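You operate a simulated robot arm through the tools that you are given. There is no shell and no other tool. Be economical: measure what you need, move in short steps, check, and stop when the job is done.

You are at the controls of a simulated two-armed robot. One attempt, no reset.

Task
Prime the blue line and switch dosing on.
Fine: coupling in the blue port, feed open, air bled out, in that order; spill nothing and leave the rest as it is.
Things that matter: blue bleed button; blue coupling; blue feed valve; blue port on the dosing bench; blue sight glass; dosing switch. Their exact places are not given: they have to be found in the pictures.

The check looks at the end state, three seconds after you hand in, the way a careful person would. Anything else that was tipped, shoved, dropped, spilled or broken makes it a failure.

Robot
Two 7-joint arms with two-finger parallel grippers on one trunk, on a base that drives. Base frame: it is fixed to the floor where the robot stands at the start and does not move with it; the origin is under the middle of the robot, x ahead of it, y to its left, z up. Readings come in cm, rad, newtons and seconds.
The left shoulder is at the start at [-10.9, 11.9, 72.9], the right one opposite. With the tool pointing down near the work surface each hand reaches from about 10 to 52 cm from the robot's upright axis, wherever it stands, measured 20 degrees to its own side. Places, roughly: blue bleed button [70, -10, 150]; blue coupling (5x5x9 cm) [50, -10, 90]; blue feed valve [70, 10, 140]; blue port on the dosing bench [60, 0, 90]; blue sight glass [70, 30, 130]; dosing switch [70, -130, 130]. Payload 3.43 kg a hand.
Tool frame (each hand has its own): the origin (TCP) lies between the finger pads and is the grasp point; the fingertips stand 3 cm ahead of it; z points along the fingers, y is the line along which they close. The gripper opens to 9.4 cm. The fingers are 2.8 cm wide and 1 cm thick; the gripper's body (5 by 9.6 cm) begins 5.5 cm behind the TCP.
Orientation is that of the tool frame in the base frame, as a unit quaternion [x, y, z, w]. With the fingers straight down and closing along the base's y, the tool's x points along the base's -x, its y along +y and its z along -z.

Tools
- The arms move only by the tool step_arm. It takes "left_moves", "right_moves" or both (then of equal length, played together; a hand with none holds still); each is a list of rows, each a list of 2 entries, a list of its own where there are three numbers: the shift along the tool's x, y, z in cm, then the turn, a rotation vector about the tool's x, y, z in rad. In form: [[[dx, dy, dz], [wx, wy, wz]], ...]. A call has 1 to 12 rows; each row is the pose to reach, as a shift and turn from the pose commanded when the call began, along the tool's axes at that moment. "left_gripper" and "right_gripper" are, for a hand that has rows, the opening, from 0 (shut) to 1 (fully open), set as the call begins (left out, the last holds). A row lasts 0.2 s, in which the tool goes at most 5 cm and 0.15 rad; a call with a longer step from one row to the next is refused whole, and so is a gripper value outside its range. A pose out of reach is approached as far as the arm can. The call stops where the force on the tool passes 40 N (or 10 N more than at its start, if that is more) or the arm is blocked; 0.2 s more then pass. The fingers move at their own pace (about 15.3 cm/s each) and stop on an object; they squeeze with about 31 N. The grip force told is the motor's: it shows also when the fingers shut on nothing. Time passes only in rows, and 0.2 s behind the last, so rows that repeat a pose let the fingers close. It gives the time, the measured TCP pose, the force on the tool (base axes), the opening and the grip force at its end, in the units of the frame above (readings bear some noise), with the torque about the TCP (base axes, N m) and any sound that the robot's microphone picked up.
- Cameras (640 x 400 px; columns grow to the right, rows downward): "scene" is now at [5.4, 0.92, 146.67]; the picture's right is [0.09, -1.00, 0.00], its down [-0.46, -0.04, -0.89] and it looks along [0.88, 0.08, -0.46] (base axes); focal length 266 px, centre (320, 200). "left" rides on the left gripper at [7.6, -1.4, -10.2] in its tool frame; the picture's right is [0.18, 0.98, 0.00], its down [-0.75, 0.14, -0.64] and it looks along [-0.63, 0.12, 0.77] (tool axes); focal length 243 px, centre (320, 200). "right" rides on the right gripper at [7.6, 1.4, -10.2] in its tool frame; the picture's right is [-0.18, 0.98, 0.00], its down [-0.75, -0.14, -0.64] and it looks along [-0.63, -0.12, 0.77] (tool axes); focal length 243 px, centre (320, 200).
- camera(camera): a new picture of that camera. It takes no simulated time.
- raise_lower(by): slides the trunk up (or, below 0, down) by that many cm; the arms and the scene camera ride with it, the base frame stays. It gives what a move gives, with no picture.
- steer(legs): drives the robot by 1 to 6 legs, each [ahead, left, turn to the left] in cm, cm and rad, along the robot's own axes; the way and the turn of a leg run together, so that a leg with both is an arc; at most 150 cm and 3.142 rad a leg. The arms and the cameras ride along, it lands a little off, and it stops where it bumps. It gives what a move gives.
- aim_head(pan, tilt): turns the head with the scene camera to pan (to the left, within 2.496 rad either way) and tilt (down, from -0.506 to 1.204), counted from straight ahead of the robot. It gives what a move gives.
- locate(camera, pixels): for up to 12 pixels [column, row] of the newest picture of that camera ("zoom" is the newest enlarged one), the place [x, y, z] in the base frame of the surface seen there, good to about 0.3 cm. It takes no simulated time.
- zoom(camera, box): a new picture of the part [left, top, right, bottom] of that camera's present view, enlarged. It takes no simulated time.
- sign_off(): hands the job in; it is judged then, once.

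Work in short steps. Measure before you move; look again where a grasp or a placing could have gone wrong, and mend it. You have 80 turns and 58 pictures in all, those below and enlarged ones among them. Open the grippers and draw the arms clear of the work before you hand the job in, unless the task says otherwise; then end with one line.

The tools are called after ">>>" by a JSON object that holds its "fn" and its "kwargs". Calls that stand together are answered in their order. step_arm: Moves the arms, as the interface text tells. Its arguments: {"type":"object","properties":{"left_moves":{"type":"array"},"left_gripper":{"type":"number"},"right_moves":{"type":"array"},"right_gripper":{"type":"number"}},"required":[]} The other tools are called the same way: raise_lower (by) slides the trunk up or down; steer (legs) drives the base; aim_head (pan, tilt) turns the head that bears the scene camera; camera (camera) takes a picture; locate (camera, pixels) gives the place of the surface under pixels of a picture; zoom (camera, box) takes an enlarged picture of a part of a camera's view; sign_off () hands the job in.

At the start:

```text
time: 0.0
left_ee_pos: [38.11, 19.51, 100.06]
left_orientation: [0.0, 1.0, 0.0, -0.001]
left_ft_force: [-0.2, -0.5, 0.6]
left_torque: [-0.03, 0.01, 0.01]
left_grip_width: 9.43
left_finger_force: 0.1
right_ee_pos: [32.54, -16.22, 100.03]
right_orientation: [0.0, 1.0, -0.001, -0.001]
right_ft_force: [-0.2, 0.4, -0.2]
right_torque: [0.01, 0.01, 0.04]
right_grip_width: 9.41
right_finger_force: 0.0
trunk travel left (down, up): [-15.0, 18.5]
robot x, y, heading: [0.16, 0.13, -0.002]
head pan, tilt: [0.094, 0.483]
```

scene: 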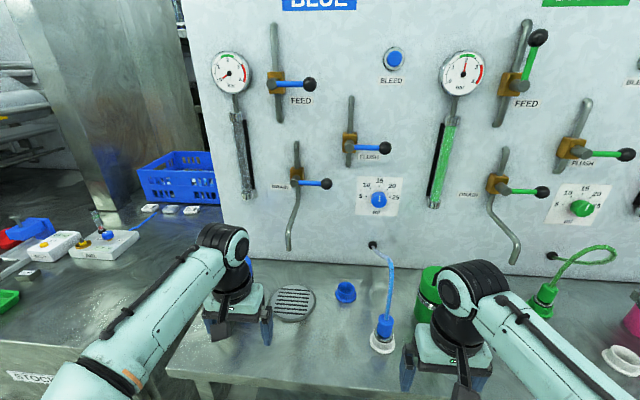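
right: 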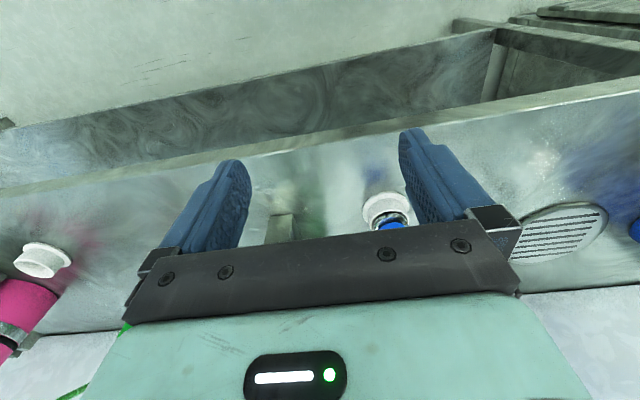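
left: 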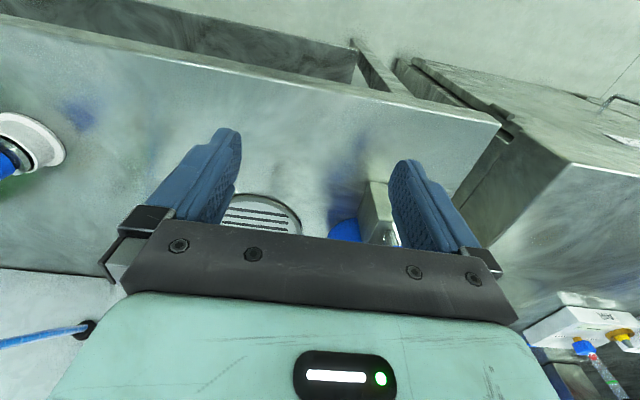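

The scene shows the blue panel, with FEED at (290,85), FLUSH at (370,148), DRAIN at (310,183) and BLEED at (394,60). I'll locate the key points and enlarge the panel and the bench.

>>> {"fn": "zoom", "kwargs": {"camera": "scene", "box": [200, 0, 440, 220]}}

>>> {"fn": "zoom", "kwargs": {"camera": "scene", "box": [220, 230, 460, 380]}}

>>> {"fn": "locate", "kwargs": {"camera": "scene", "pixels": [[394, 60], [277, 83], [309, 85], [348, 150], [385, 148], [296, 180], [326, 184], [346, 292], [384, 325], [382, 343], [374, 245], [378, 200]]}}

```text
1.82 times, centred on (320, 110) of scene
```

zoom: 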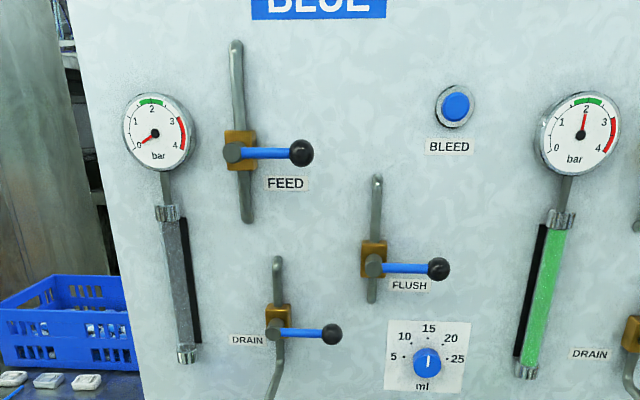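

```text
2.67 times, centred on (340, 305) of scene
```

zoom: 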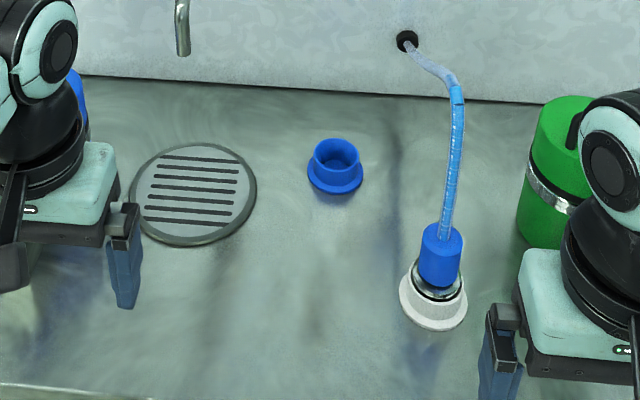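

```text
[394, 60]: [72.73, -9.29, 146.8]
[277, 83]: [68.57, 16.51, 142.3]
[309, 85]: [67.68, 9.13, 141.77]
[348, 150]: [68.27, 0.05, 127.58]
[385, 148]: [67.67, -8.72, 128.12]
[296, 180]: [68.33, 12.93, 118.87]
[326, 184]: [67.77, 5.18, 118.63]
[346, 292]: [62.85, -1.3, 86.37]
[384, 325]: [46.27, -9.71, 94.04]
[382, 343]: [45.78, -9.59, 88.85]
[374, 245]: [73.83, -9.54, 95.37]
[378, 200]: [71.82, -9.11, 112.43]
```

The blue coupling sits in a white holder at about (46,-9.7), and the open blue port is at about (62.9,-1.3). Green FEED runs along its pipe, so it is open, while blue FEED is crosswise, so it is closed. I'll look right for the dosing switch and down at the bench edge.

>>> {"fn": "aim_head", "kwargs": {"pan": -0.9, "tilt": 0.3}}

>>> {"fn": "camera", "kwargs": {"camera": "scene"}}

>>> {"fn": "aim_head", "kwargs": {"pan": -0.1, "tilt": 1.0}}

>>> {"fn": "camera", "kwargs": {"camera": "scene"}}

```text
time: 1.3
left_ee_pos: [38.33, 19.51, 99.89]
left_orientation: [0.0, 1.0, 0.0, 0.0]
left_ft_force: [-0.5, 0.2, -0.2]
left_torque: [0.01, 0.0, 0.04]
left_grip_width: 9.4
left_finger_force: 0.0
right_ee_pos: [32.62, -16.17, 100.06]
right_orientation: [0.0, 1.0, 0.001, 0.0]
right_ft_force: [-0.1, -0.2, 0.7]
right_torque: [-0.04, -0.01, -0.04]
right_grip_width: 9.39
right_finger_force: 0.0
trunk travel left (down, up): [-15.0, 18.5]
robot x, y, heading: [0.15, 0.05, -0.002]
head pan, tilt: [-0.901, 0.3]
```

```text
52 pictures are left
```

scene: 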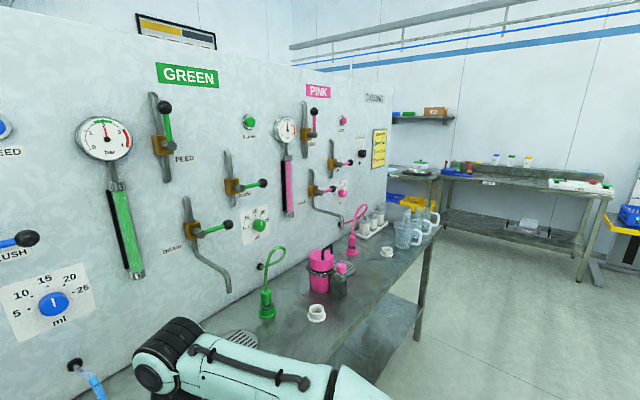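

```text
time: 2.4
left_ee_pos: [38.42, 19.59, 99.99]
left_orientation: [0.0, 1.0, 0.0, 0.0]
left_ft_force: [-0.3, -0.3, 0.0]
left_torque: [-0.01, -0.01, 0.01]
left_grip_width: 9.4
left_finger_force: 0.0
right_ee_pos: [32.5, -16.21, 99.96]
right_orientation: [0.0, 1.0, -0.001, 0.0]
right_ft_force: [0.5, -0.1, 0.5]
right_torque: [0.02, 0.04, 0.02]
right_grip_width: 9.42
right_finger_force: 0.1
trunk travel left (down, up): [-15.0, 18.5]
robot x, y, heading: [0.39, 0.17, -0.004]
head pan, tilt: [-0.099, 1.0]
```

```text
51 pictures are left
```

scene: 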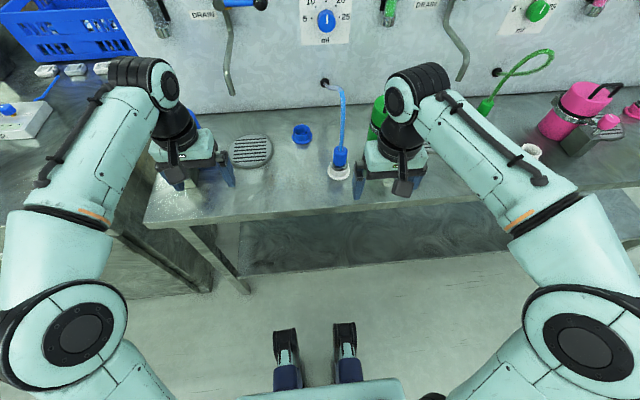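

The bench front edge runs near (300,210). I'll measure the edge, the holder, the green canister and the port.

>>> {"fn": "locate", "kwargs": {"camera": "scene", "pixels": [[300, 210], [300, 216], [302, 130], [302, 143], [340, 152], [338, 172], [379, 108], [302, 180], [288, 330], [345, 330], [180, 155], [252, 150]]}}

>>> {"fn": "zoom", "kwargs": {"camera": "scene", "box": [230, 70, 430, 210]}}

```text
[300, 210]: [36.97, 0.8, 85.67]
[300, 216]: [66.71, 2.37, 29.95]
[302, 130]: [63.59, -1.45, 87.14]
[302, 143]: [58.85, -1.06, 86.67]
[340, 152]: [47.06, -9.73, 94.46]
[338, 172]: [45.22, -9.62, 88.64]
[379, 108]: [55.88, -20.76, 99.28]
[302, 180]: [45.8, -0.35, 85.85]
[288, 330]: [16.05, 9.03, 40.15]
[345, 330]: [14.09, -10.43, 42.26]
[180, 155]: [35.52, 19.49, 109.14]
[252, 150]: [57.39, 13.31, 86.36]
```

```text
2.86 times, centred on (330, 140) of scene
```

zoom: 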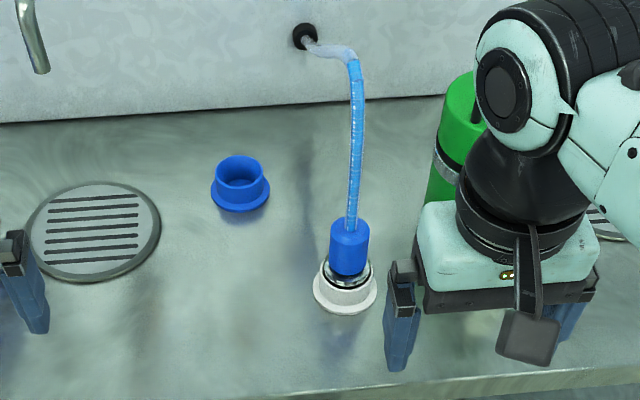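

The bench top is at z≈86 with its edge at x≈37. The coupling's hose rises straight up, so I'll grasp it with the tool tilted forward. Before driving I'll raise the left hand and tilt and raise the right.

>>> {"fn": "step_arm", "kwargs": {"left_moves": [[[1, 0, -2], [0, 0, 0]], [[2, 0, -4], [0, 0, 0]], [[3, 0, -6], [0, 0, 0]], [[4, 0, -8], [0, 0, 0]], [[5, 0, -10], [0, 0, 0]], [[6, 0, -12], [0, 0, 0]], [[7, 0, -14], [0, 0, 0]], [[8, 0, -15], [0, 0, 0]]], "right_moves": [[[0.8, 0, -1.5], [0, -0.12, 0]], [[1.6, 0, -3], [0, -0.24, 0]], [[2.4, 0, -4.5], [0, -0.36, 0]], [[3.2, 0, -6], [0, -0.48, 0]], [[4, 0, -7], [0, -0.6, 0]], [[4.5, 0, -8], [0, -0.72, 0]], [[5, 0, -8], [0, -0.84, 0]], [[5, 0, -8], [0, -0.96, 0]]]}}

```text
time: 4.2
left_ee_pos: [29.37, 19.02, 113.72]
left_orientation: [-0.015, 1.0, -0.003, 0.015]
left_ft_force: [-0.8, -0.2, -0.2]
left_torque: [0.0, -0.08, -0.04]
left_grip_width: 9.41
left_finger_force: 0.0
left hand out of reach, approached as far as the arm can: row 6, 7, 8
right_ee_pos: [27.34, -16.44, 108.07]
right_orientation: [0.001, 0.886, 0.0, 0.463]
right_ft_force: [0.3, -0.7, 0.8]
right_torque: [-0.01, -0.01, -0.01]
right_grip_width: 9.41
right_finger_force: 0.0
trunk travel left (down, up): [-15.0, 18.5]
robot x, y, heading: [0.08, -0.43, -0.002]
head pan, tilt: [-0.099, 1.0]
```

The right tool is now tilted and both hands are clear. I'll drive 8 cm ahead, then take a close look at the coupling and port.

>>> {"fn": "steer", "kwargs": {"legs": [[8, 0, 0]]}}

>>> {"fn": "aim_head", "kwargs": {"pan": -0.1, "tilt": 0.85}}

>>> {"fn": "zoom", "kwargs": {"camera": "scene", "box": [220, 120, 420, 260]}}

>>> {"fn": "camera", "kwargs": {"camera": "right"}}

```text
time: 5.2
left_ee_pos: [37.56, 19.18, 113.73]
left_orientation: [-0.017, 1.0, -0.003, 0.015]
left_ft_force: [0.6, 0.5, 0.2]
left_torque: [0.0, 0.03, -0.02]
left_grip_width: 9.39
left_finger_force: 0.0
right_ee_pos: [35.56, -16.25, 107.88]
right_orientation: [0.0, 0.887, 0.0, 0.461]
right_ft_force: [0.3, 0.2, -0.8]
right_torque: [-0.03, 0.02, -0.04]
right_grip_width: 9.39
right_finger_force: 0.0
trunk travel left (down, up): [-15.0, 18.5]
robot x, y, heading: [7.9, -0.16, -0.006]
head pan, tilt: [-0.099, 1.0]
```

```text
time: 6.0
left_ee_pos: [37.48, 19.13, 113.69]
left_orientation: [-0.017, 1.0, -0.003, 0.016]
left_ft_force: [-0.8, -0.5, -0.1]
left_torque: [0.01, 0.02, -0.04]
left_grip_width: 9.39
left_finger_force: 0.0
right_ee_pos: [35.53, -16.26, 107.96]
right_orientation: [0.001, 0.887, 0.0, 0.462]
right_ft_force: [0.6, -0.5, 0.0]
right_torque: [-0.02, 0.01, -0.01]
right_grip_width: 9.39
right_finger_force: 0.0
trunk travel left (down, up): [-15.0, 18.5]
robot x, y, heading: [7.7, -0.28, -0.0]
head pan, tilt: [-0.099, 0.85]
```

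```text
2.86 times, centred on (320, 190) of scene
```

zoom: 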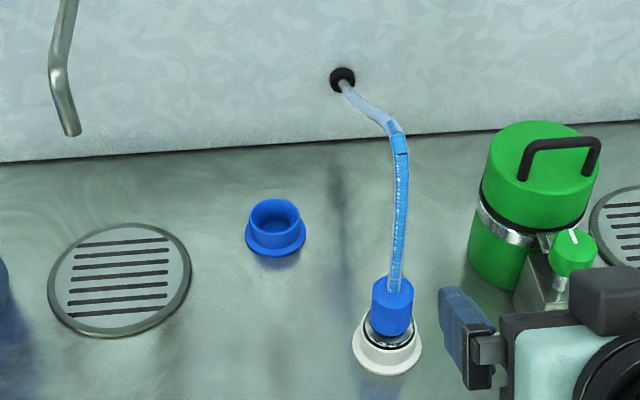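

```text
48 pictures are left
```

right: 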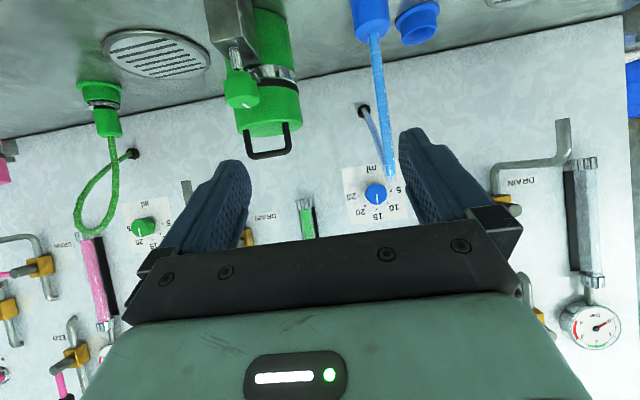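

The view is clear. I'll measure the coupling body, cup rim and port rim points on the enlarged picture.

>>> {"fn": "locate", "kwargs": {"camera": "zoom", "pixels": [[385, 285], [375, 310], [392, 315], [409, 310], [392, 330], [388, 362], [258, 215], [276, 203], [297, 210], [272, 222], [275, 215], [275, 248]]}}

>>> {"fn": "locate", "kwargs": {"camera": "scene", "pixels": [[358, 210], [360, 190], [360, 172], [352, 160], [358, 221], [374, 230]]}}

```text
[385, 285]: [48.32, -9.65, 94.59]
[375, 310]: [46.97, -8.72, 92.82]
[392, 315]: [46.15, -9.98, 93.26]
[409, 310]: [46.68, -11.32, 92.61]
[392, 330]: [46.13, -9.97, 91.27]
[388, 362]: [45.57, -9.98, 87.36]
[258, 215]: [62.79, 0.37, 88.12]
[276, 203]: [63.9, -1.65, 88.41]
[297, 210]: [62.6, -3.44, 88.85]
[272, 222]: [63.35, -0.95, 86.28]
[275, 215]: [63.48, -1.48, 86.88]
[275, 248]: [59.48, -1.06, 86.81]
```

```text
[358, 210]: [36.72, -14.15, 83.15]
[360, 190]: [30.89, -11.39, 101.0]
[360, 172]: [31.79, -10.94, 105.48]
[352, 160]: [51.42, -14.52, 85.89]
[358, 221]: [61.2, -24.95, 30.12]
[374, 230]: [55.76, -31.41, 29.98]
```

The coupling body is centred near (47.6,-10.0) with radius ≈1.5 and z 90.8–94.8. The port is near (62.6,-1.5) with its rim at z≈88.7. I'll move the right hand to a pre-grasp 9 cm back along the tool axis.

>>> {"fn": "step_arm", "kwargs": {"right_moves": [[[1.0, 1.25, 1.9], [0, 0, 0]], [[2.0, 2.5, 3.7], [0, 0, 0]], [[3.1, 3.8, 5.6], [0, 0, 0]], [[4.1, 5.0, 7.5], [0, 0, 0]], [[5.17, 6.28, 9.36], [0, 0, 0]], [[5.17, 6.28, 9.36], [0, 0, 0]]], "right_gripper": 1}}

>>> {"fn": "camera", "kwargs": {"camera": "right"}}

>>> {"fn": "camera", "kwargs": {"camera": "scene"}}

```text
time: 7.3
left_ee_pos: [37.46, 19.19, 113.63]
left_orientation: [-0.017, 1.0, -0.003, 0.016]
left_ft_force: [0.5, 0.0, 0.3]
left_torque: [-0.02, -0.01, 0.0]
left_grip_width: 9.39
left_finger_force: 0.0
right_ee_pos: [40.28, -10.11, 98.41]
right_orientation: [-0.001, 0.887, 0.001, 0.462]
right_ft_force: [-0.2, -0.3, -0.7]
right_torque: [0.01, -0.02, -0.02]
right_grip_width: 9.4
right_finger_force: 0.1
trunk travel left (down, up): [-15.0, 18.5]
robot x, y, heading: [7.92, -0.2, 0.003]
head pan, tilt: [-0.099, 0.85]
```

```text
47 pictures are left
```

right: 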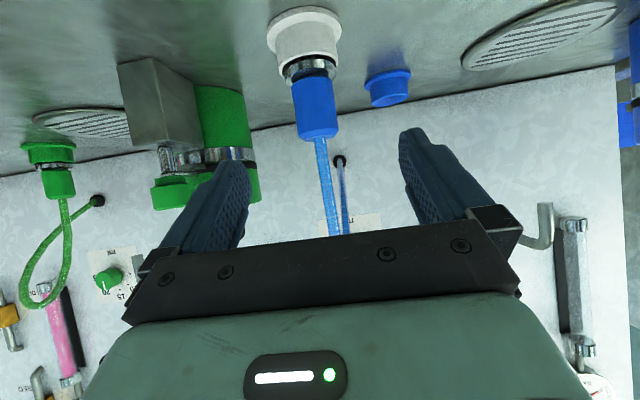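

```text
46 pictures are left
```

scene: 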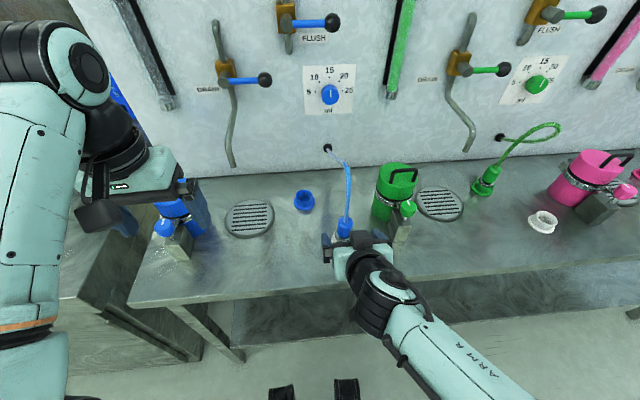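

The right camera shows the coupling, with its body at (317,108), and the port at (388,88). I'll measure both from this angle.

>>> {"fn": "locate", "kwargs": {"camera": "right", "pixels": [[297, 108], [316, 108], [335, 106], [312, 82], [318, 134], [305, 48], [288, 66], [328, 66], [386, 92], [385, 75], [370, 92], [406, 90]]}}

```text
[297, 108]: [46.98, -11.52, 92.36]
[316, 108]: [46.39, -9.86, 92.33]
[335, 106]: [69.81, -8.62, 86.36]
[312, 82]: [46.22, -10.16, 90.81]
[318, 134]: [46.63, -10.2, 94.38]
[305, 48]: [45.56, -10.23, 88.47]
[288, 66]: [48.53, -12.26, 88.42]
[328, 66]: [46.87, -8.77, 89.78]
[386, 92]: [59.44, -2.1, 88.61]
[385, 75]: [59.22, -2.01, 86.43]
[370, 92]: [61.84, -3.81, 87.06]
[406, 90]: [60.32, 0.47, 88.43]
```

The coupling centre is about (47.8,-10.05) with the body at z 91–94.6. I'll advance 9.2 cm along the tool axis.

>>> {"fn": "step_arm", "kwargs": {"right_moves": [[[0, 0.05, 2], [0, 0, 0]], [[0, 0.05, 4], [0, 0, 0]], [[0, 0.05, 6], [0, 0, 0]], [[0, 0.05, 7.6], [0, 0, 0]], [[0, 0.05, 9.2], [0, 0, 0]], [[0, 0.05, 9.2], [0, 0, 0]]]}}

>>> {"fn": "camera", "kwargs": {"camera": "right"}}

```text
time: 8.8
left_ee_pos: [37.34, 19.24, 113.68]
left_orientation: [-0.016, 1.0, -0.003, 0.016]
left_ft_force: [-0.2, 1.4, 0.0]
left_torque: [0.0, -0.04, -0.04]
left_grip_width: 9.41
left_finger_force: 0.0
right_ee_pos: [47.77, -9.79, 93.15]
right_orientation: [-0.001, 0.887, 0.0, 0.462]
right_ft_force: [0.1, -0.1, -0.3]
right_torque: [0.0, -0.04, -0.03]
right_grip_width: 9.39
right_finger_force: 0.2
trunk travel left (down, up): [-15.0, 18.5]
robot x, y, heading: [7.95, -0.04, 0.001]
head pan, tilt: [-0.099, 0.85]
```

```text
45 pictures are left
```

right: 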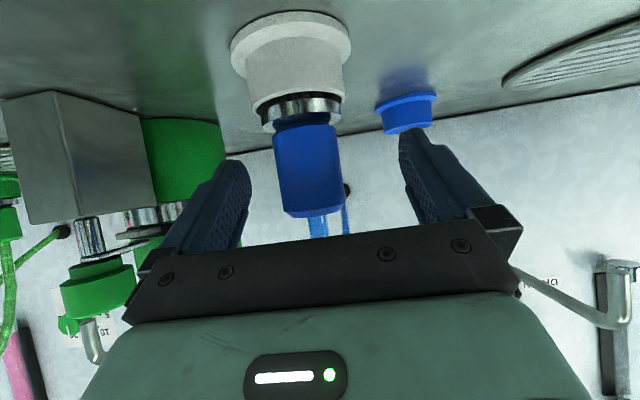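

The coupling body (307,165) lies between the fingers. I'll centre 0.25 cm to the right and close.

>>> {"fn": "step_arm", "kwargs": {"right_moves": [[[0, -0.25, 0], [0, 0, 0]], [[0, -0.25, 0], [0, 0, 0]], [[0, -0.25, 0], [0, 0, 0]]], "right_gripper": 0}}

```text
time: 9.6
left_ee_pos: [37.51, 19.17, 113.68]
left_orientation: [-0.016, 1.0, -0.003, 0.015]
left_ft_force: [0.0, -0.3, -0.6]
left_torque: [0.01, 0.02, 0.01]
left_grip_width: 9.39
left_finger_force: 0.0
right_ee_pos: [47.75, -10.2, 93.14]
right_orientation: [-0.001, 0.887, 0.001, 0.462]
right_ft_force: [-0.2, 0.0, -0.1]
right_torque: [0.0, -0.01, 0.03]
right_grip_width: 3.73
right_finger_force: 31.1
trunk travel left (down, up): [-15.0, 18.5]
robot x, y, heading: [7.84, -0.01, 0.003]
head pan, tilt: [-0.099, 0.85]
```

It is gripped at 3.73 cm width. I'll lift it straight up 6 cm.

>>> {"fn": "step_arm", "kwargs": {"right_moves": [[[-0.82, 0, -0.57], [0, 0, 0]], [[-1.64, 0, -1.15], [0, 0, 0]], [[-2.46, 0, -1.72], [0, 0, 0]], [[-3.28, 0, -2.3], [0, 0, 0]], [[-4.1, 0, -2.87], [0, 0, 0]], [[-4.92, 0, -3.44], [0, 0, 0]]]}}

>>> {"fn": "camera", "kwargs": {"camera": "right"}}

>>> {"fn": "zoom", "kwargs": {"camera": "scene", "box": [250, 130, 450, 270]}}

```text
time: 10.9
left_ee_pos: [37.5, 19.14, 113.69]
left_orientation: [-0.017, 1.0, -0.003, 0.016]
left_ft_force: [0.4, 0.3, -1.3]
left_torque: [-0.03, 0.0, -0.02]
left_grip_width: 9.4
left_finger_force: 0.2
right_ee_pos: [47.81, -10.13, 99.04]
right_orientation: [0.0, 0.887, 0.0, 0.462]
right_ft_force: [-0.4, 0.0, -1.0]
right_torque: [-0.01, 0.01, 0.01]
right_grip_width: 3.73
right_finger_force: 30.9
trunk travel left (down, up): [-15.0, 18.5]
robot x, y, heading: [7.91, 0.32, -0.003]
head pan, tilt: [-0.099, 0.85]
```

```text
44 pictures are left
```

right: 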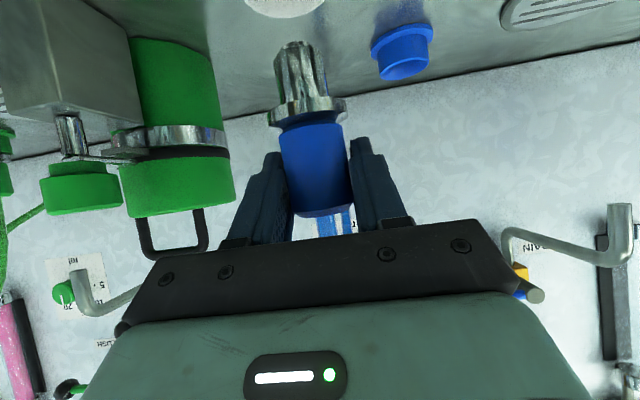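

```text
2.86 times, centred on (350, 200) of scene
```

zoom: 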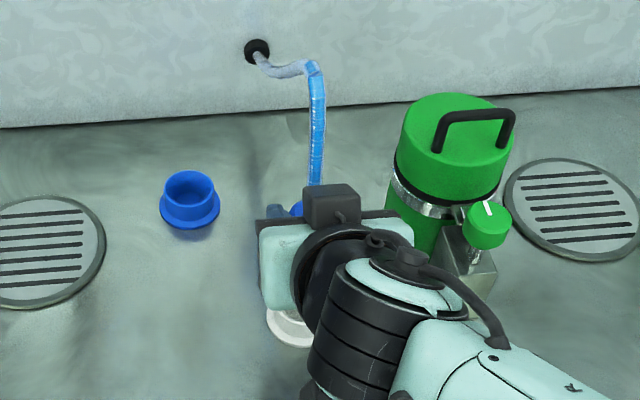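

The coupling is out; its spigot at (300,80) looks ribbed. I'll enlarge the spigot and port to check for keying and measure them.

>>> {"fn": "locate", "kwargs": {"camera": "right", "pixels": [[295, 44], [303, 85], [280, 80], [322, 80], [306, 110], [315, 160], [402, 64], [376, 60], [428, 58], [402, 40], [405, 74], [315, 210]]}}

>>> {"fn": "zoom", "kwargs": {"camera": "right", "box": [250, 0, 450, 125]}}

>>> {"fn": "zoom", "kwargs": {"camera": "scene", "box": [285, 180, 341, 215]}}

>>> {"fn": "locate", "kwargs": {"camera": "zoom", "pixels": [[210, 110], [100, 200], [320, 200], [210, 300]]}}

```text
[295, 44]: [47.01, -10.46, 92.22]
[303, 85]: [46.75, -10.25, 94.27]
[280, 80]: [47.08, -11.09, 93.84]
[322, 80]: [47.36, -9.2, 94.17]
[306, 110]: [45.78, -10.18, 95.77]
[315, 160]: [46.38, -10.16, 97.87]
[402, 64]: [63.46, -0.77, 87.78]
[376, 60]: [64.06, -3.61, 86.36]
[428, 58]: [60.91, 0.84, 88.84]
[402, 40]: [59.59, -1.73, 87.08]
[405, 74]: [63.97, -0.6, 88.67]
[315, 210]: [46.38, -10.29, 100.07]
```

```text
3.20 times, centred on (350, 62) of right
```

zoom: 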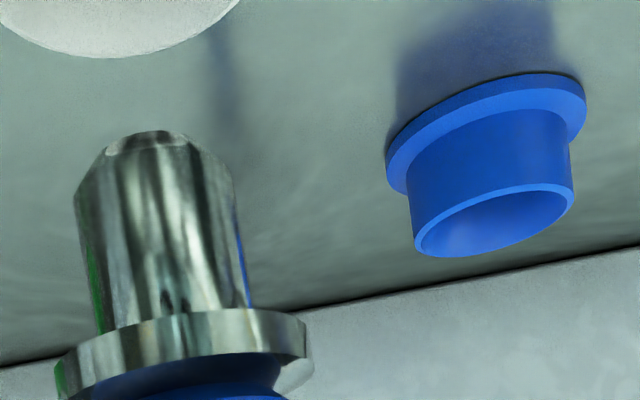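

```text
11.43 times, centred on (313, 198) of scene
```

zoom: 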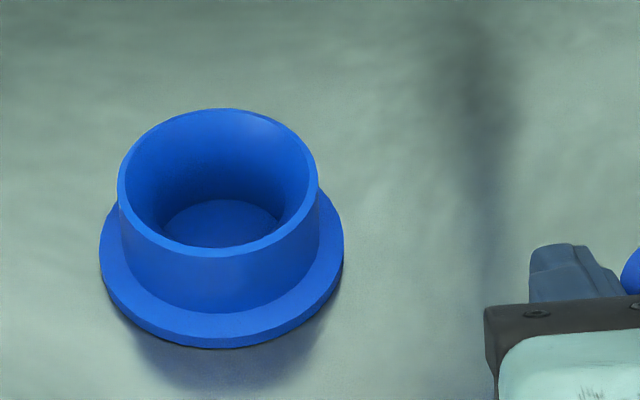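

```text
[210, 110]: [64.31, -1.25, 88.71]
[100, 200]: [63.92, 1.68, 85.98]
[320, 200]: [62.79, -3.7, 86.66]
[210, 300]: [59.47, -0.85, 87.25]
```

The spigot is round, about 3.4 cm long with a chamfered tip, and the port is a plain round bore, so nothing is keyed. I'll pin down the port rim centre on the enlarged picture.

>>> {"fn": "locate", "kwargs": {"camera": "zoom", "pixels": [[122, 188], [315, 182], [218, 112], [218, 252], [150, 135], [285, 130], [150, 235], [290, 232], [218, 225], [218, 340], [340, 235], [103, 240]]}}

>>> {"fn": "locate", "kwargs": {"camera": "right", "pixels": [[380, 76], [392, 80], [427, 64], [415, 59], [385, 66]]}}

```text
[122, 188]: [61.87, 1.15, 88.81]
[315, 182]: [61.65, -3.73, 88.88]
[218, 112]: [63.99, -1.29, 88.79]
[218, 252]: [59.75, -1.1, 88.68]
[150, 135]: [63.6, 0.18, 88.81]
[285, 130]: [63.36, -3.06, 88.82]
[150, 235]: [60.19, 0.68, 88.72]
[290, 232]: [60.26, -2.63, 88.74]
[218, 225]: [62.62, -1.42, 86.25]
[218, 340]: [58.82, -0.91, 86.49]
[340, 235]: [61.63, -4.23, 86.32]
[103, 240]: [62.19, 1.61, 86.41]
```

```text
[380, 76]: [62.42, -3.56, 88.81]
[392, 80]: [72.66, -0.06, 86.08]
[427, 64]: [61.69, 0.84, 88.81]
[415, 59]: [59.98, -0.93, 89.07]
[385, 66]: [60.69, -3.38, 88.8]
```

The port rim centre is (61.85,-1.29) at z 88.8, and the spigot axis is about TCP x+0.25. I'll carry the coupling over the port at the present height.

>>> {"fn": "step_arm", "kwargs": {"right_moves": [[[-1.0, 1.1, 1.4], [0, 0, 0]], [[-2.0, 2.2, 2.8], [0, 0, 0]], [[-3.0, 3.4, 4.3], [0, 0, 0]], [[-4.0, 4.5, 5.7], [0, 0, 0]], [[-5.0, 5.6, 7.1], [0, 0, 0]], [[-6.0, 6.8, 8.5], [0, 0, 0]], [[-7.0, 7.9, 10.0], [0, 0, 0]], [[-7.91, 8.88, 11.31], [0, 0, 0]], [[-7.91, 8.88, 11.31], [0, 0, 0]]]}}

>>> {"fn": "camera", "kwargs": {"camera": "right"}}

>>> {"fn": "zoom", "kwargs": {"camera": "scene", "box": [250, 130, 400, 230]}}

```text
time: 12.9
left_ee_pos: [37.5, 19.18, 113.66]
left_orientation: [-0.016, 1.0, -0.003, 0.016]
left_ft_force: [0.4, -0.3, 0.5]
left_torque: [-0.01, 0.0, 0.01]
left_grip_width: 9.41
left_finger_force: 0.1
right_ee_pos: [61.59, -1.25, 99.07]
right_orientation: [0.0, 0.887, 0.0, 0.462]
right_ft_force: [-0.5, -0.3, -2.3]
right_torque: [-0.03, 0.0, 0.02]
right_grip_width: 3.72
right_finger_force: 31.3
trunk travel left (down, up): [-15.0, 18.5]
robot x, y, heading: [8.1, 0.38, 0.004]
head pan, tilt: [-0.099, 0.85]
```

```text
40 pictures are left
```

right: 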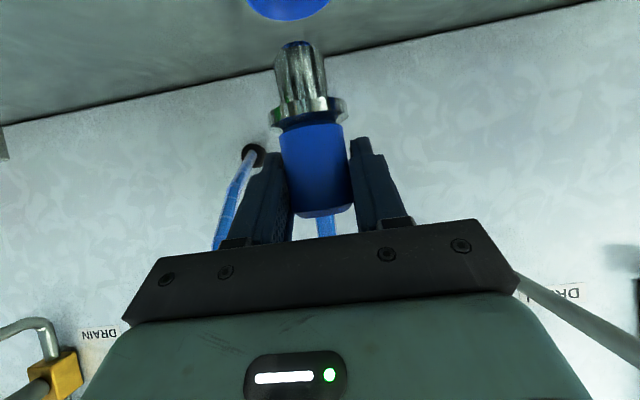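

```text
4.00 times, centred on (325, 180) of scene
```

zoom: 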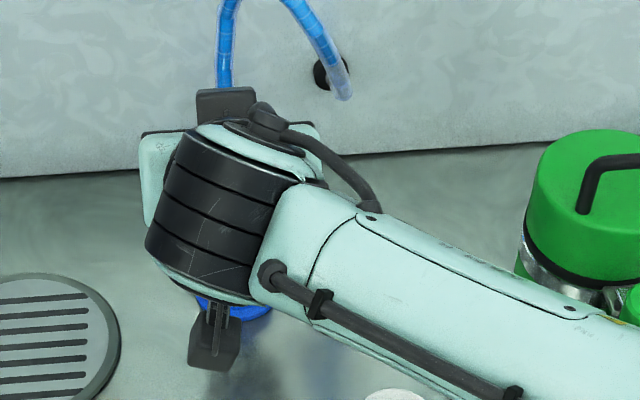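

Sideways, the spigot axis projects onto the port, whose visible arc is centred at (289,10). I'll recheck the depth of the spigot and flange.

>>> {"fn": "locate", "kwargs": {"camera": "right", "pixels": [[298, 60], [302, 85], [281, 85], [323, 85], [308, 112], [294, 42], [289, 12], [265, 10], [313, 8], [317, 165]]}}

```text
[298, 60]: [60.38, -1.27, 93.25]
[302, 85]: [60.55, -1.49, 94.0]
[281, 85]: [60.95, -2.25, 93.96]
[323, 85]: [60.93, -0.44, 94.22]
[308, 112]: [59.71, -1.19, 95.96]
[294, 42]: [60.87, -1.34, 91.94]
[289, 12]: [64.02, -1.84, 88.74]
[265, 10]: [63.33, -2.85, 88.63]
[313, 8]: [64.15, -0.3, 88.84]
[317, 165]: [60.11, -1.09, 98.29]
```

The spigot centre is about (61.75,-1.3) against the port at (61.85,-1.29), which is well aligned. I'll lower 5 cm slowly with a 0.1 cm forward correction.

>>> {"fn": "step_arm", "kwargs": {"right_moves": [[[0.76, 0, 0.65], [0, 0, 0]], [[1.58, 0, 1.23], [0, 0, 0]], [[2.0, 0, 1.52], [0, 0, 0]], [[2.4, 0, 1.8], [0, 0, 0]], [[2.81, 0, 2.09], [0, 0, 0]], [[3.22, 0, 2.38], [0, 0, 0]], [[3.63, 0, 2.66], [0, 0, 0]], [[4.04, 0, 2.95], [0, 0, 0]]]}}

>>> {"fn": "camera", "kwargs": {"camera": "right"}}

```text
time: 14.8
left_ee_pos: [37.52, 19.26, 113.75]
left_orientation: [-0.017, 1.0, -0.003, 0.015]
left_ft_force: [0.2, -0.4, -0.3]
left_torque: [0.04, -0.01, -0.04]
left_grip_width: 9.41
left_finger_force: 0.1
right_ee_pos: [61.67, -1.22, 94.11]
right_orientation: [-0.001, 0.887, 0.001, 0.462]
right_ft_force: [-0.4, 0.5, -1.6]
right_torque: [0.01, -0.01, 0.03]
right_grip_width: 3.7
right_finger_force: 31.1
trunk travel left (down, up): [-15.0, 18.5]
robot x, y, heading: [7.82, -0.06, -0.003]
head pan, tilt: [-0.099, 0.85]
```

```text
38 pictures are left
```

right: 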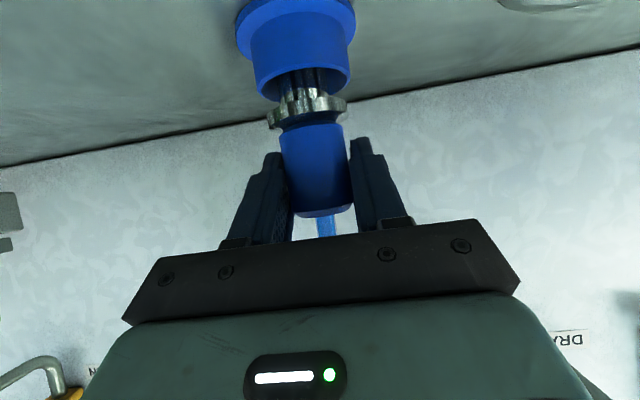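

The spigot is inside the port with no side force. I'll continue down in small steps until it seats.

>>> {"fn": "step_arm", "kwargs": {"right_moves": [[[0.33, 0, 0.23], [0, 0, 0]], [[0.66, 0, 0.46], [0, 0, 0]], [[0.98, 0, 0.69], [0, 0, 0]], [[1.23, 0, 0.86], [0, 0, 0]], [[1.48, 0, 1.03], [0, 0, 0]], [[1.72, 0, 1.2], [0, 0, 0]]]}}

>>> {"fn": "camera", "kwargs": {"camera": "right"}}

```text
time: 16.1
left_ee_pos: [37.4, 19.2, 113.75]
left_orientation: [-0.017, 1.0, -0.003, 0.015]
left_ft_force: [-0.4, 0.1, -0.4]
left_torque: [0.02, 0.02, -0.01]
left_grip_width: 9.4
left_finger_force: 0.1
right_ee_pos: [61.55, -1.3, 92.43]
right_orientation: [0.0, 0.886, 0.0, 0.464]
right_ft_force: [1.0, -2.5, 22.9]
right_torque: [-0.02, -0.08, 0.01]
right_grip_width: 3.73
right_finger_force: 31.1
trunk travel left (down, up): [-15.0, 18.5]
robot x, y, heading: [8.37, -0.06, 0.001]
head pan, tilt: [-0.099, 0.85]
```

```text
37 pictures are left
```

right: 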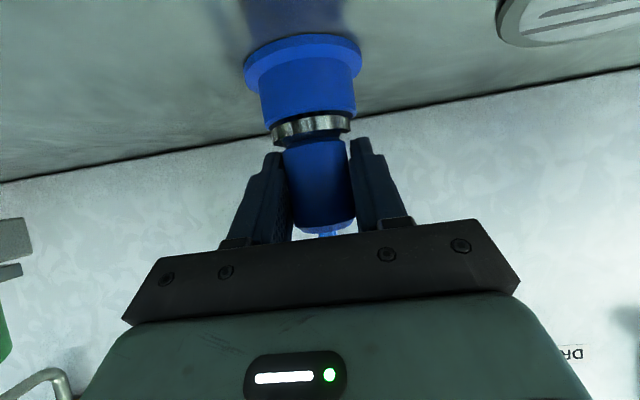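

The flange is on the rim with 23 N up-force. I'll press a little more to be sure it seats or clicks.

>>> {"fn": "step_arm", "kwargs": {"right_moves": [[[0.2, 0, 0.14], [0, 0, 0]], [[0.4, 0, 0.28], [0, 0, 0]], [[0.6, 0, 0.42], [0, 0, 0]], [[0.8, 0, 0.56], [0, 0, 0]]]}}

>>> {"fn": "zoom", "kwargs": {"camera": "right", "box": [210, 20, 410, 145]}}

```text
time: 17.3
left_ee_pos: [37.55, 19.18, 113.64]
left_orientation: [-0.016, 1.0, -0.003, 0.016]
left_ft_force: [0.4, -0.1, 0.6]
left_torque: [0.0, 0.02, -0.01]
left_grip_width: 9.42
left_finger_force: 0.1
right_ee_pos: [61.87, -1.3, 92.0]
right_orientation: [0.002, 0.883, 0.002, 0.47]
right_ft_force: [0.0, 0.1, 7.4]
right_torque: [-0.05, 0.0, 0.01]
right_grip_width: 3.71
right_finger_force: 31.1
trunk travel left (down, up): [-15.0, 18.5]
robot x, y, heading: [8.2, 0.06, 0.004]
head pan, tilt: [-0.099, 0.85]
stopped in row 4 (right hand): the force on the tool passed its limit at 40 N (the readings are from after the stop); the commanded pose is now the measured one
```

```text
3.20 times, centred on (310, 82) of right
```

zoom: 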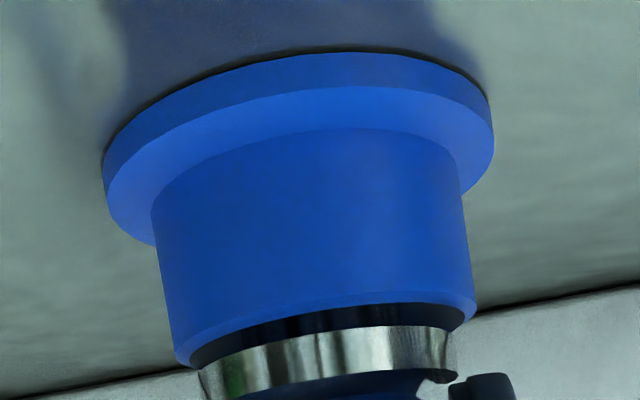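

There is a dark band between the rim and flange. I'll compare it with the green line's seated coupling.

>>> {"fn": "camera", "kwargs": {"camera": "scene"}}

>>> {"fn": "zoom", "kwargs": {"camera": "scene", "box": [460, 155, 520, 205]}}

>>> {"fn": "locate", "kwargs": {"camera": "right", "pixels": [[311, 112], [312, 117], [312, 122], [312, 132], [316, 160], [318, 200], [305, 70]]}}

```text
35 pictures are left
```

scene: 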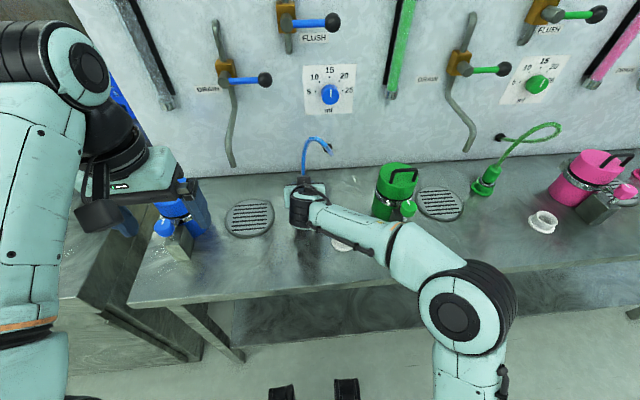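

```text
8.00 times, centred on (490, 180) of scene
```

zoom: 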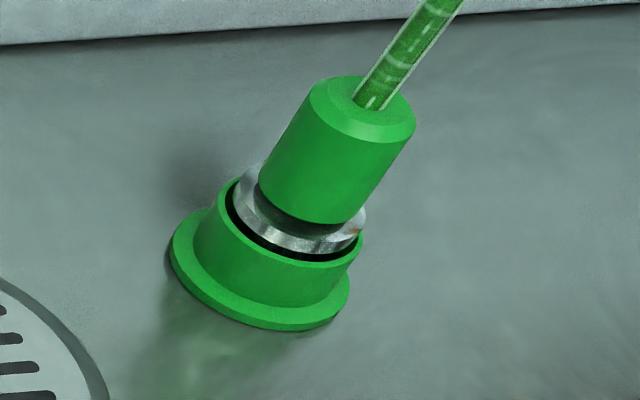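

```text
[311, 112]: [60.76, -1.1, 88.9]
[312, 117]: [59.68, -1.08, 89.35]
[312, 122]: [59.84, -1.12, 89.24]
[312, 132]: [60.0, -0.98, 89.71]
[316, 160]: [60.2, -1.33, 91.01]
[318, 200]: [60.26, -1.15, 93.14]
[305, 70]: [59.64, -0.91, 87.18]
```

The green line's seated coupling shows the same dark band and flange height, so the blue one is seated. I'll open and draw back along the tool axis.

>>> {"fn": "step_arm", "kwargs": {"right_moves": [[[0, 0, 0], [0, 0, 0]], [[0, 0, 0], [0, 0, 0]], [[0, 0, -2], [0, 0, 0]], [[0, 0, -5], [0, 0, 0]], [[0, 0, -8], [0, 0, 0]], [[0, 0, -11], [0, 0, 0]], [[0, 0, -14], [0, 0, 0]]], "right_gripper": 1}}

>>> {"fn": "camera", "kwargs": {"camera": "right"}}

```text
time: 18.9
left_ee_pos: [37.44, 19.27, 113.6]
left_orientation: [-0.017, 1.0, -0.003, 0.017]
left_ft_force: [0.3, -0.3, 0.0]
left_torque: [-0.01, -0.01, 0.01]
left_grip_width: 9.37
left_finger_force: 0.0
right_ee_pos: [50.25, -1.5, 99.72]
right_orientation: [0.002, 0.883, 0.001, 0.469]
right_ft_force: [0.2, -0.5, -0.6]
right_torque: [-0.03, -0.01, -0.01]
right_grip_width: 9.4
right_finger_force: 0.0
trunk travel left (down, up): [-15.0, 18.5]
robot x, y, heading: [7.77, 0.17, -0.001]
head pan, tilt: [-0.099, 0.85]
```

```text
33 pictures are left
```

right: 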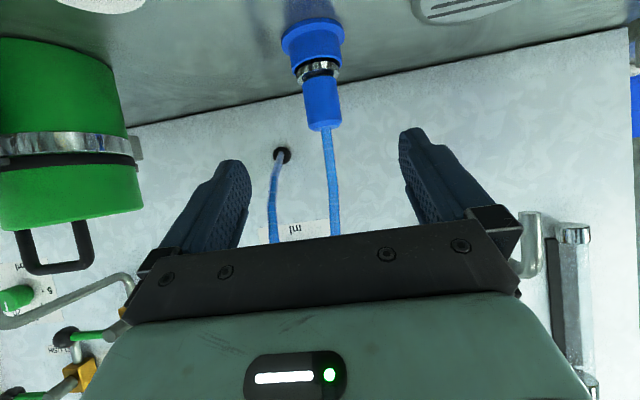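

The coupling stands seated and vertical. Next is the feed valve. I'll retract the right hand, then raise the trunk fully.

>>> {"fn": "step_arm", "kwargs": {"right_moves": [[[0.8, -1.5, -2.3], [0, 0, 0]], [[1.5, -3, -4.6], [0, 0, 0]], [[2.3, -4.5, -6.9], [0, 0, 0]], [[3.0, -6, -9.2], [0, 0, 0]], [[3.8, -7.5, -11.5], [0, 0, 0]], [[4.5, -9, -13.8], [0, 0, 0]]]}}

>>> {"fn": "raise_lower", "kwargs": {"by": 18.4}}

>>> {"fn": "step_arm", "kwargs": {"left_moves": [[[0, 0, 0], [0, -0.14, 0]], [[0, 0, 0], [0, -0.28, 0]], [[0, 0, 0], [0, -0.42, 0]], [[0, 0, 0], [0, -0.56, 0]], [[0, 0, 0], [0, -0.7, 0]], [[0, 0, 0], [0, -0.84, 0]], [[0, 0, 0], [0, -0.98, 0]], [[0, 0, 0], [0, -1.12, 0]], [[0, 0, 0], [0, -1.26, 0]], [[0, 0, 0], [0, -1.4, 0]], [[0, 0, 0], [0, -1.54, 0]]], "left_gripper": 0}}

```text
time: 20.3
left_ee_pos: [37.35, 19.19, 113.77]
left_orientation: [-0.016, 1.0, -0.003, 0.017]
left_ft_force: [-0.2, -1.1, -0.3]
left_torque: [0.04, -0.02, 0.0]
left_grip_width: 9.39
left_finger_force: 0.0
right_ee_pos: [36.22, -10.42, 103.66]
right_orientation: [0.002, 0.883, 0.002, 0.469]
right_ft_force: [0.8, 0.6, -0.1]
right_torque: [0.03, 0.01, 0.01]
right_grip_width: 9.42
right_finger_force: 0.1
trunk travel left (down, up): [-15.0, 18.5]
robot x, y, heading: [8.22, 0.21, -0.005]
head pan, tilt: [-0.099, 0.85]
```

```text
time: 22.4
left_ee_pos: [37.35, 19.21, 132.13]
left_orientation: [-0.017, 1.0, -0.003, 0.015]
left_ft_force: [0.1, 0.3, -1.1]
left_torque: [-0.01, -0.02, 0.0]
left_grip_width: 9.41
left_finger_force: 0.0
right_ee_pos: [36.18, -10.29, 121.95]
right_orientation: [0.001, 0.884, 0.002, 0.468]
right_ft_force: [-1.0, 0.5, 0.0]
right_torque: [-0.01, -0.04, -0.02]
right_grip_width: 9.38
right_finger_force: 0.0
trunk travel left (down, up): [-33.4, 0.1]
robot x, y, heading: [8.12, 0.19, 0.003]
head pan, tilt: [-0.099, 0.85]
```

```text
time: 24.8
left_ee_pos: [37.49, 19.22, 132.01]
left_orientation: [-0.013, 0.707, 0.009, 0.707]
left_ft_force: [-0.4, 0.7, 0.0]
left_torque: [0.01, -0.04, 0.03]
left_grip_width: 0.01
left_finger_force: 31.1
right_ee_pos: [36.2, -10.37, 122.1]
right_orientation: [0.002, 0.883, 0.002, 0.469]
right_ft_force: [1.0, -0.2, 0.3]
right_torque: [-0.02, 0.02, -0.03]
right_grip_width: 9.41
right_finger_force: 0.1
trunk travel left (down, up): [-33.4, 0.1]
robot x, y, heading: [8.26, 0.4, -0.005]
head pan, tilt: [-0.099, 0.85]
```

The left tool is horizontal and shut. I'll drive 13 cm ahead and look at the panel.

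>>> {"fn": "steer", "kwargs": {"legs": [[13, 0, 0]]}}

>>> {"fn": "aim_head", "kwargs": {"pan": 0.2, "tilt": 0.5}}

>>> {"fn": "camera", "kwargs": {"camera": "scene"}}

```text
time: 26.1
left_ee_pos: [50.22, 19.08, 132.04]
left_orientation: [-0.013, 0.707, 0.009, 0.707]
left_ft_force: [-0.5, 0.0, 0.3]
left_torque: [0.01, 0.0, 0.01]
left_grip_width: 0.01
left_finger_force: 30.7
right_ee_pos: [49.05, -10.34, 121.89]
right_orientation: [0.002, 0.883, 0.002, 0.469]
right_ft_force: [-1.2, 0.2, 0.7]
right_torque: [0.01, 0.04, -0.01]
right_grip_width: 9.41
right_finger_force: 0.0
trunk travel left (down, up): [-33.4, 0.1]
robot x, y, heading: [21.27, 0.14, 0.001]
head pan, tilt: [-0.099, 0.85]
```

```text
time: 26.9
left_ee_pos: [50.26, 19.28, 132.01]
left_orientation: [-0.014, 0.707, 0.009, 0.707]
left_ft_force: [-0.4, 0.4, -0.8]
left_torque: [-0.02, 0.0, 0.03]
left_grip_width: 0.01
left_finger_force: 31.7
right_ee_pos: [49.24, -10.35, 122.07]
right_orientation: [0.002, 0.883, 0.001, 0.469]
right_ft_force: [0.9, -0.9, 0.1]
right_torque: [0.01, 0.03, -0.01]
right_grip_width: 9.4
right_finger_force: 0.1
trunk travel left (down, up): [-33.4, 0.1]
robot x, y, heading: [20.88, -0.11, -0.001]
head pan, tilt: [0.201, 0.499]
```

```text
32 pictures are left
```

scene: 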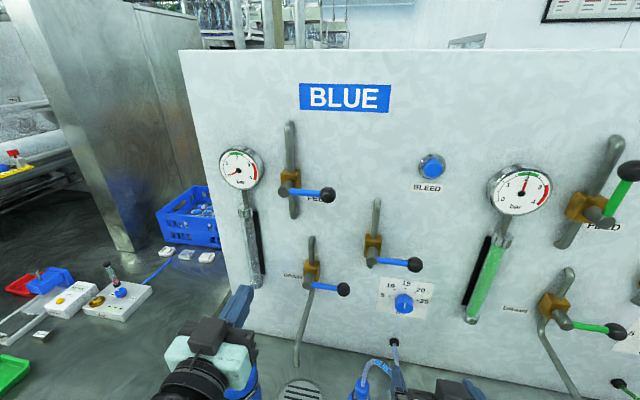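

The view is clear. I'll measure the feed hub (290,190), lever, ball (327,194), pipe, bleed button (432,166), and sight glass, plus the green feed's hub and ball for reference.

>>> {"fn": "locate", "kwargs": {"camera": "scene", "pixels": [[284, 192], [297, 191], [312, 193], [327, 194], [290, 140], [292, 210], [300, 170], [432, 165], [425, 180], [255, 240], [628, 170], [592, 215]]}}

>>> {"fn": "zoom", "kwargs": {"camera": "scene", "box": [210, 110, 460, 266]}}

```text
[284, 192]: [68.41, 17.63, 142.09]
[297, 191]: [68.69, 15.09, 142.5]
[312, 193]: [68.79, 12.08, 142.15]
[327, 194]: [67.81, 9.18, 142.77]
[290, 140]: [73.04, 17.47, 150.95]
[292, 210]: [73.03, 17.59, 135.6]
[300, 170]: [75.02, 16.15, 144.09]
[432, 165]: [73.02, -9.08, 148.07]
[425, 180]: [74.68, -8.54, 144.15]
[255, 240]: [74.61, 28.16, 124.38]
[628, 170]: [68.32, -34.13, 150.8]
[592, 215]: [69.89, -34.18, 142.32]
```

```text
2.56 times, centred on (335, 188) of scene
```

zoom: 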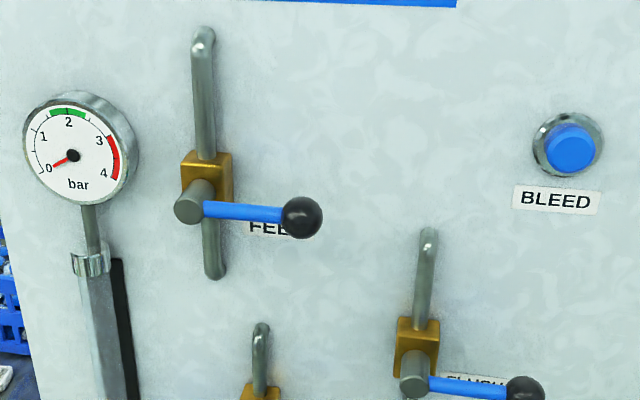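

Blue feed pivots at (y 17.4, z 142.3) with the lever pointing to −y, ball at y≈9 and rod at x≈69.3. Green confirms that open is straight up. I'll bring the shut left fingers under the lever.

>>> {"fn": "step_arm", "kwargs": {"left_moves": [[[-1.3, -1.8, 1.4], [0, 0, 0]], [[-2.5, -3.6, 2.8], [0, 0, 0]], [[-3.8, -5.5, 4.1], [0, 0, 0]], [[-5, -7.3, 5.5], [0, 0, 0]], [[-5, -7.4, 8.5], [0, 0, 0]], [[-5, -7.5, 11.5], [0, 0, 0]], [[-5, -7.6, 14.5], [0, 0, 0]], [[-5, -7.67, 17.3], [0, 0, 0]], [[-5, -7.67, 17.3], [0, 0, 0]]]}}

>>> {"fn": "camera", "kwargs": {"camera": "scene"}}

```text
time: 28.9
left_ee_pos: [67.86, 12.13, 137.2]
left_orientation: [-0.014, 0.707, 0.009, 0.707]
left_ft_force: [-0.2, -0.9, -0.9]
left_torque: [-0.01, 0.0, 0.0]
left_grip_width: 0.0
left_finger_force: 31.3
right_ee_pos: [49.18, -10.38, 122.12]
right_orientation: [0.002, 0.883, 0.002, 0.469]
right_ft_force: [-1.0, 0.0, 0.0]
right_torque: [0.0, 0.0, -0.01]
right_grip_width: 9.4
right_finger_force: 0.0
trunk travel left (down, up): [-33.4, 0.1]
robot x, y, heading: [20.58, 0.15, -0.002]
head pan, tilt: [0.201, 0.499]
```

```text
30 pictures are left
```

scene: 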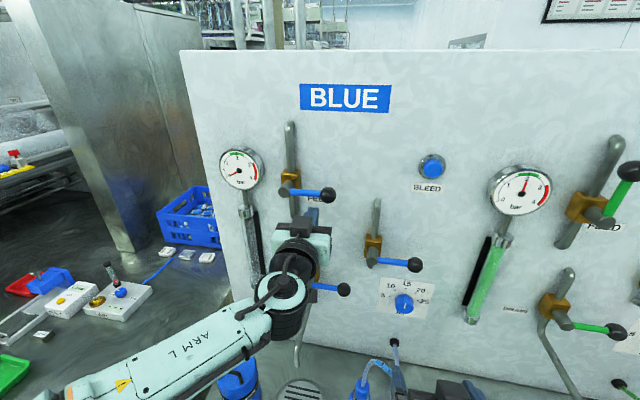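

The fingers are under the lever with clear space. I'll push it up along the arc to vertical.

>>> {"fn": "step_arm", "kwargs": {"left_moves": [[[-1.8, 0, 0], [0, 0, 0]], [[-3.1, -0.05, 0], [0, 0, 0]], [[-3.8, -0.3, 0], [0, 0, 0]], [[-4.5, -0.45, 0], [0, 0, 0]], [[-5.75, -0.5, 0], [0, 0, 0]], [[-6.5, -0.4, 0], [0, 0, 0]], [[-7.22, -0.15, 0], [0, 0, 0]], [[-8.0, 0.25, 0], [0, 0, 0]], [[-8.61, 0.7, 0], [0, 0, 0]], [[-9.2, 1.3, 0], [0, 0, 0]], [[-9.72, 2.0, 0], [0, 0, 0]], [[-10.1, 2.8, 0], [0, 0, 0]]]}}

>>> {"fn": "zoom", "kwargs": {"camera": "scene", "box": [210, 110, 460, 266]}}

```text
time: 31.5
left_ee_pos: [67.81, 14.96, 147.31]
left_orientation: [-0.013, 0.707, 0.01, 0.707]
left_ft_force: [1.1, -2.1, -2.8]
left_torque: [-0.03, 0.05, -0.02]
left_grip_width: 0.0
left_finger_force: 31.1
right_ee_pos: [49.28, -10.39, 122.03]
right_orientation: [0.002, 0.883, 0.002, 0.469]
right_ft_force: [-0.3, 0.8, -0.5]
right_torque: [0.01, 0.0, 0.01]
right_grip_width: 9.42
right_finger_force: 0.1
trunk travel left (down, up): [-33.4, 0.1]
robot x, y, heading: [21.14, -0.57, 0.002]
head pan, tilt: [0.201, 0.499]
```

```text
2.56 times, centred on (335, 188) of scene
```

zoom: 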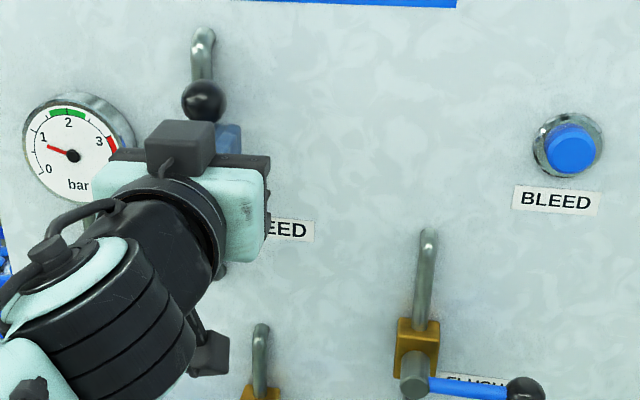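

The lever is nearly vertical and the gauge is at about 1 bar. I'll push the last centimetre to the left, to the stop.

>>> {"fn": "step_arm", "kwargs": {"left_moves": [[[-0.15, 0.4, 0], [0, 0, 0]], [[-0.3, 0.8, 0], [0, 0, 0]], [[-0.3, 1.15, 0], [0, 0, 0]], [[-0.3, 1.4, 0], [0, 0, 0]]]}}

>>> {"fn": "zoom", "kwargs": {"camera": "scene", "box": [210, 110, 460, 266]}}

>>> {"fn": "locate", "kwargs": {"camera": "zoom", "pixels": [[205, 100], [190, 98], [222, 98]]}}

```text
time: 32.5
left_ee_pos: [67.7, 16.06, 147.67]
left_orientation: [-0.013, 0.706, 0.009, 0.708]
left_ft_force: [2.3, -6.3, 1.6]
left_torque: [0.02, -0.02, -0.14]
left_grip_width: 0.0
left_finger_force: 31.0
right_ee_pos: [49.23, -10.46, 122.19]
right_orientation: [0.002, 0.884, 0.002, 0.468]
right_ft_force: [0.2, 0.3, 0.8]
right_torque: [0.01, 0.01, 0.0]
right_grip_width: 9.42
right_finger_force: 0.0
trunk travel left (down, up): [-33.4, 0.1]
robot x, y, heading: [21.07, -0.07, -0.003]
head pan, tilt: [0.201, 0.499]
```

```text
2.56 times, centred on (335, 188) of scene
```

zoom: 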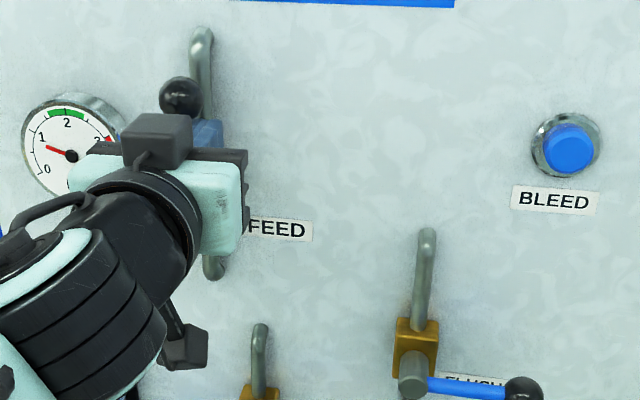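

```text
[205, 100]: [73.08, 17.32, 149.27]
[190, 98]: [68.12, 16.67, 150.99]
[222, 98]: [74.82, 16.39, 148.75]
```

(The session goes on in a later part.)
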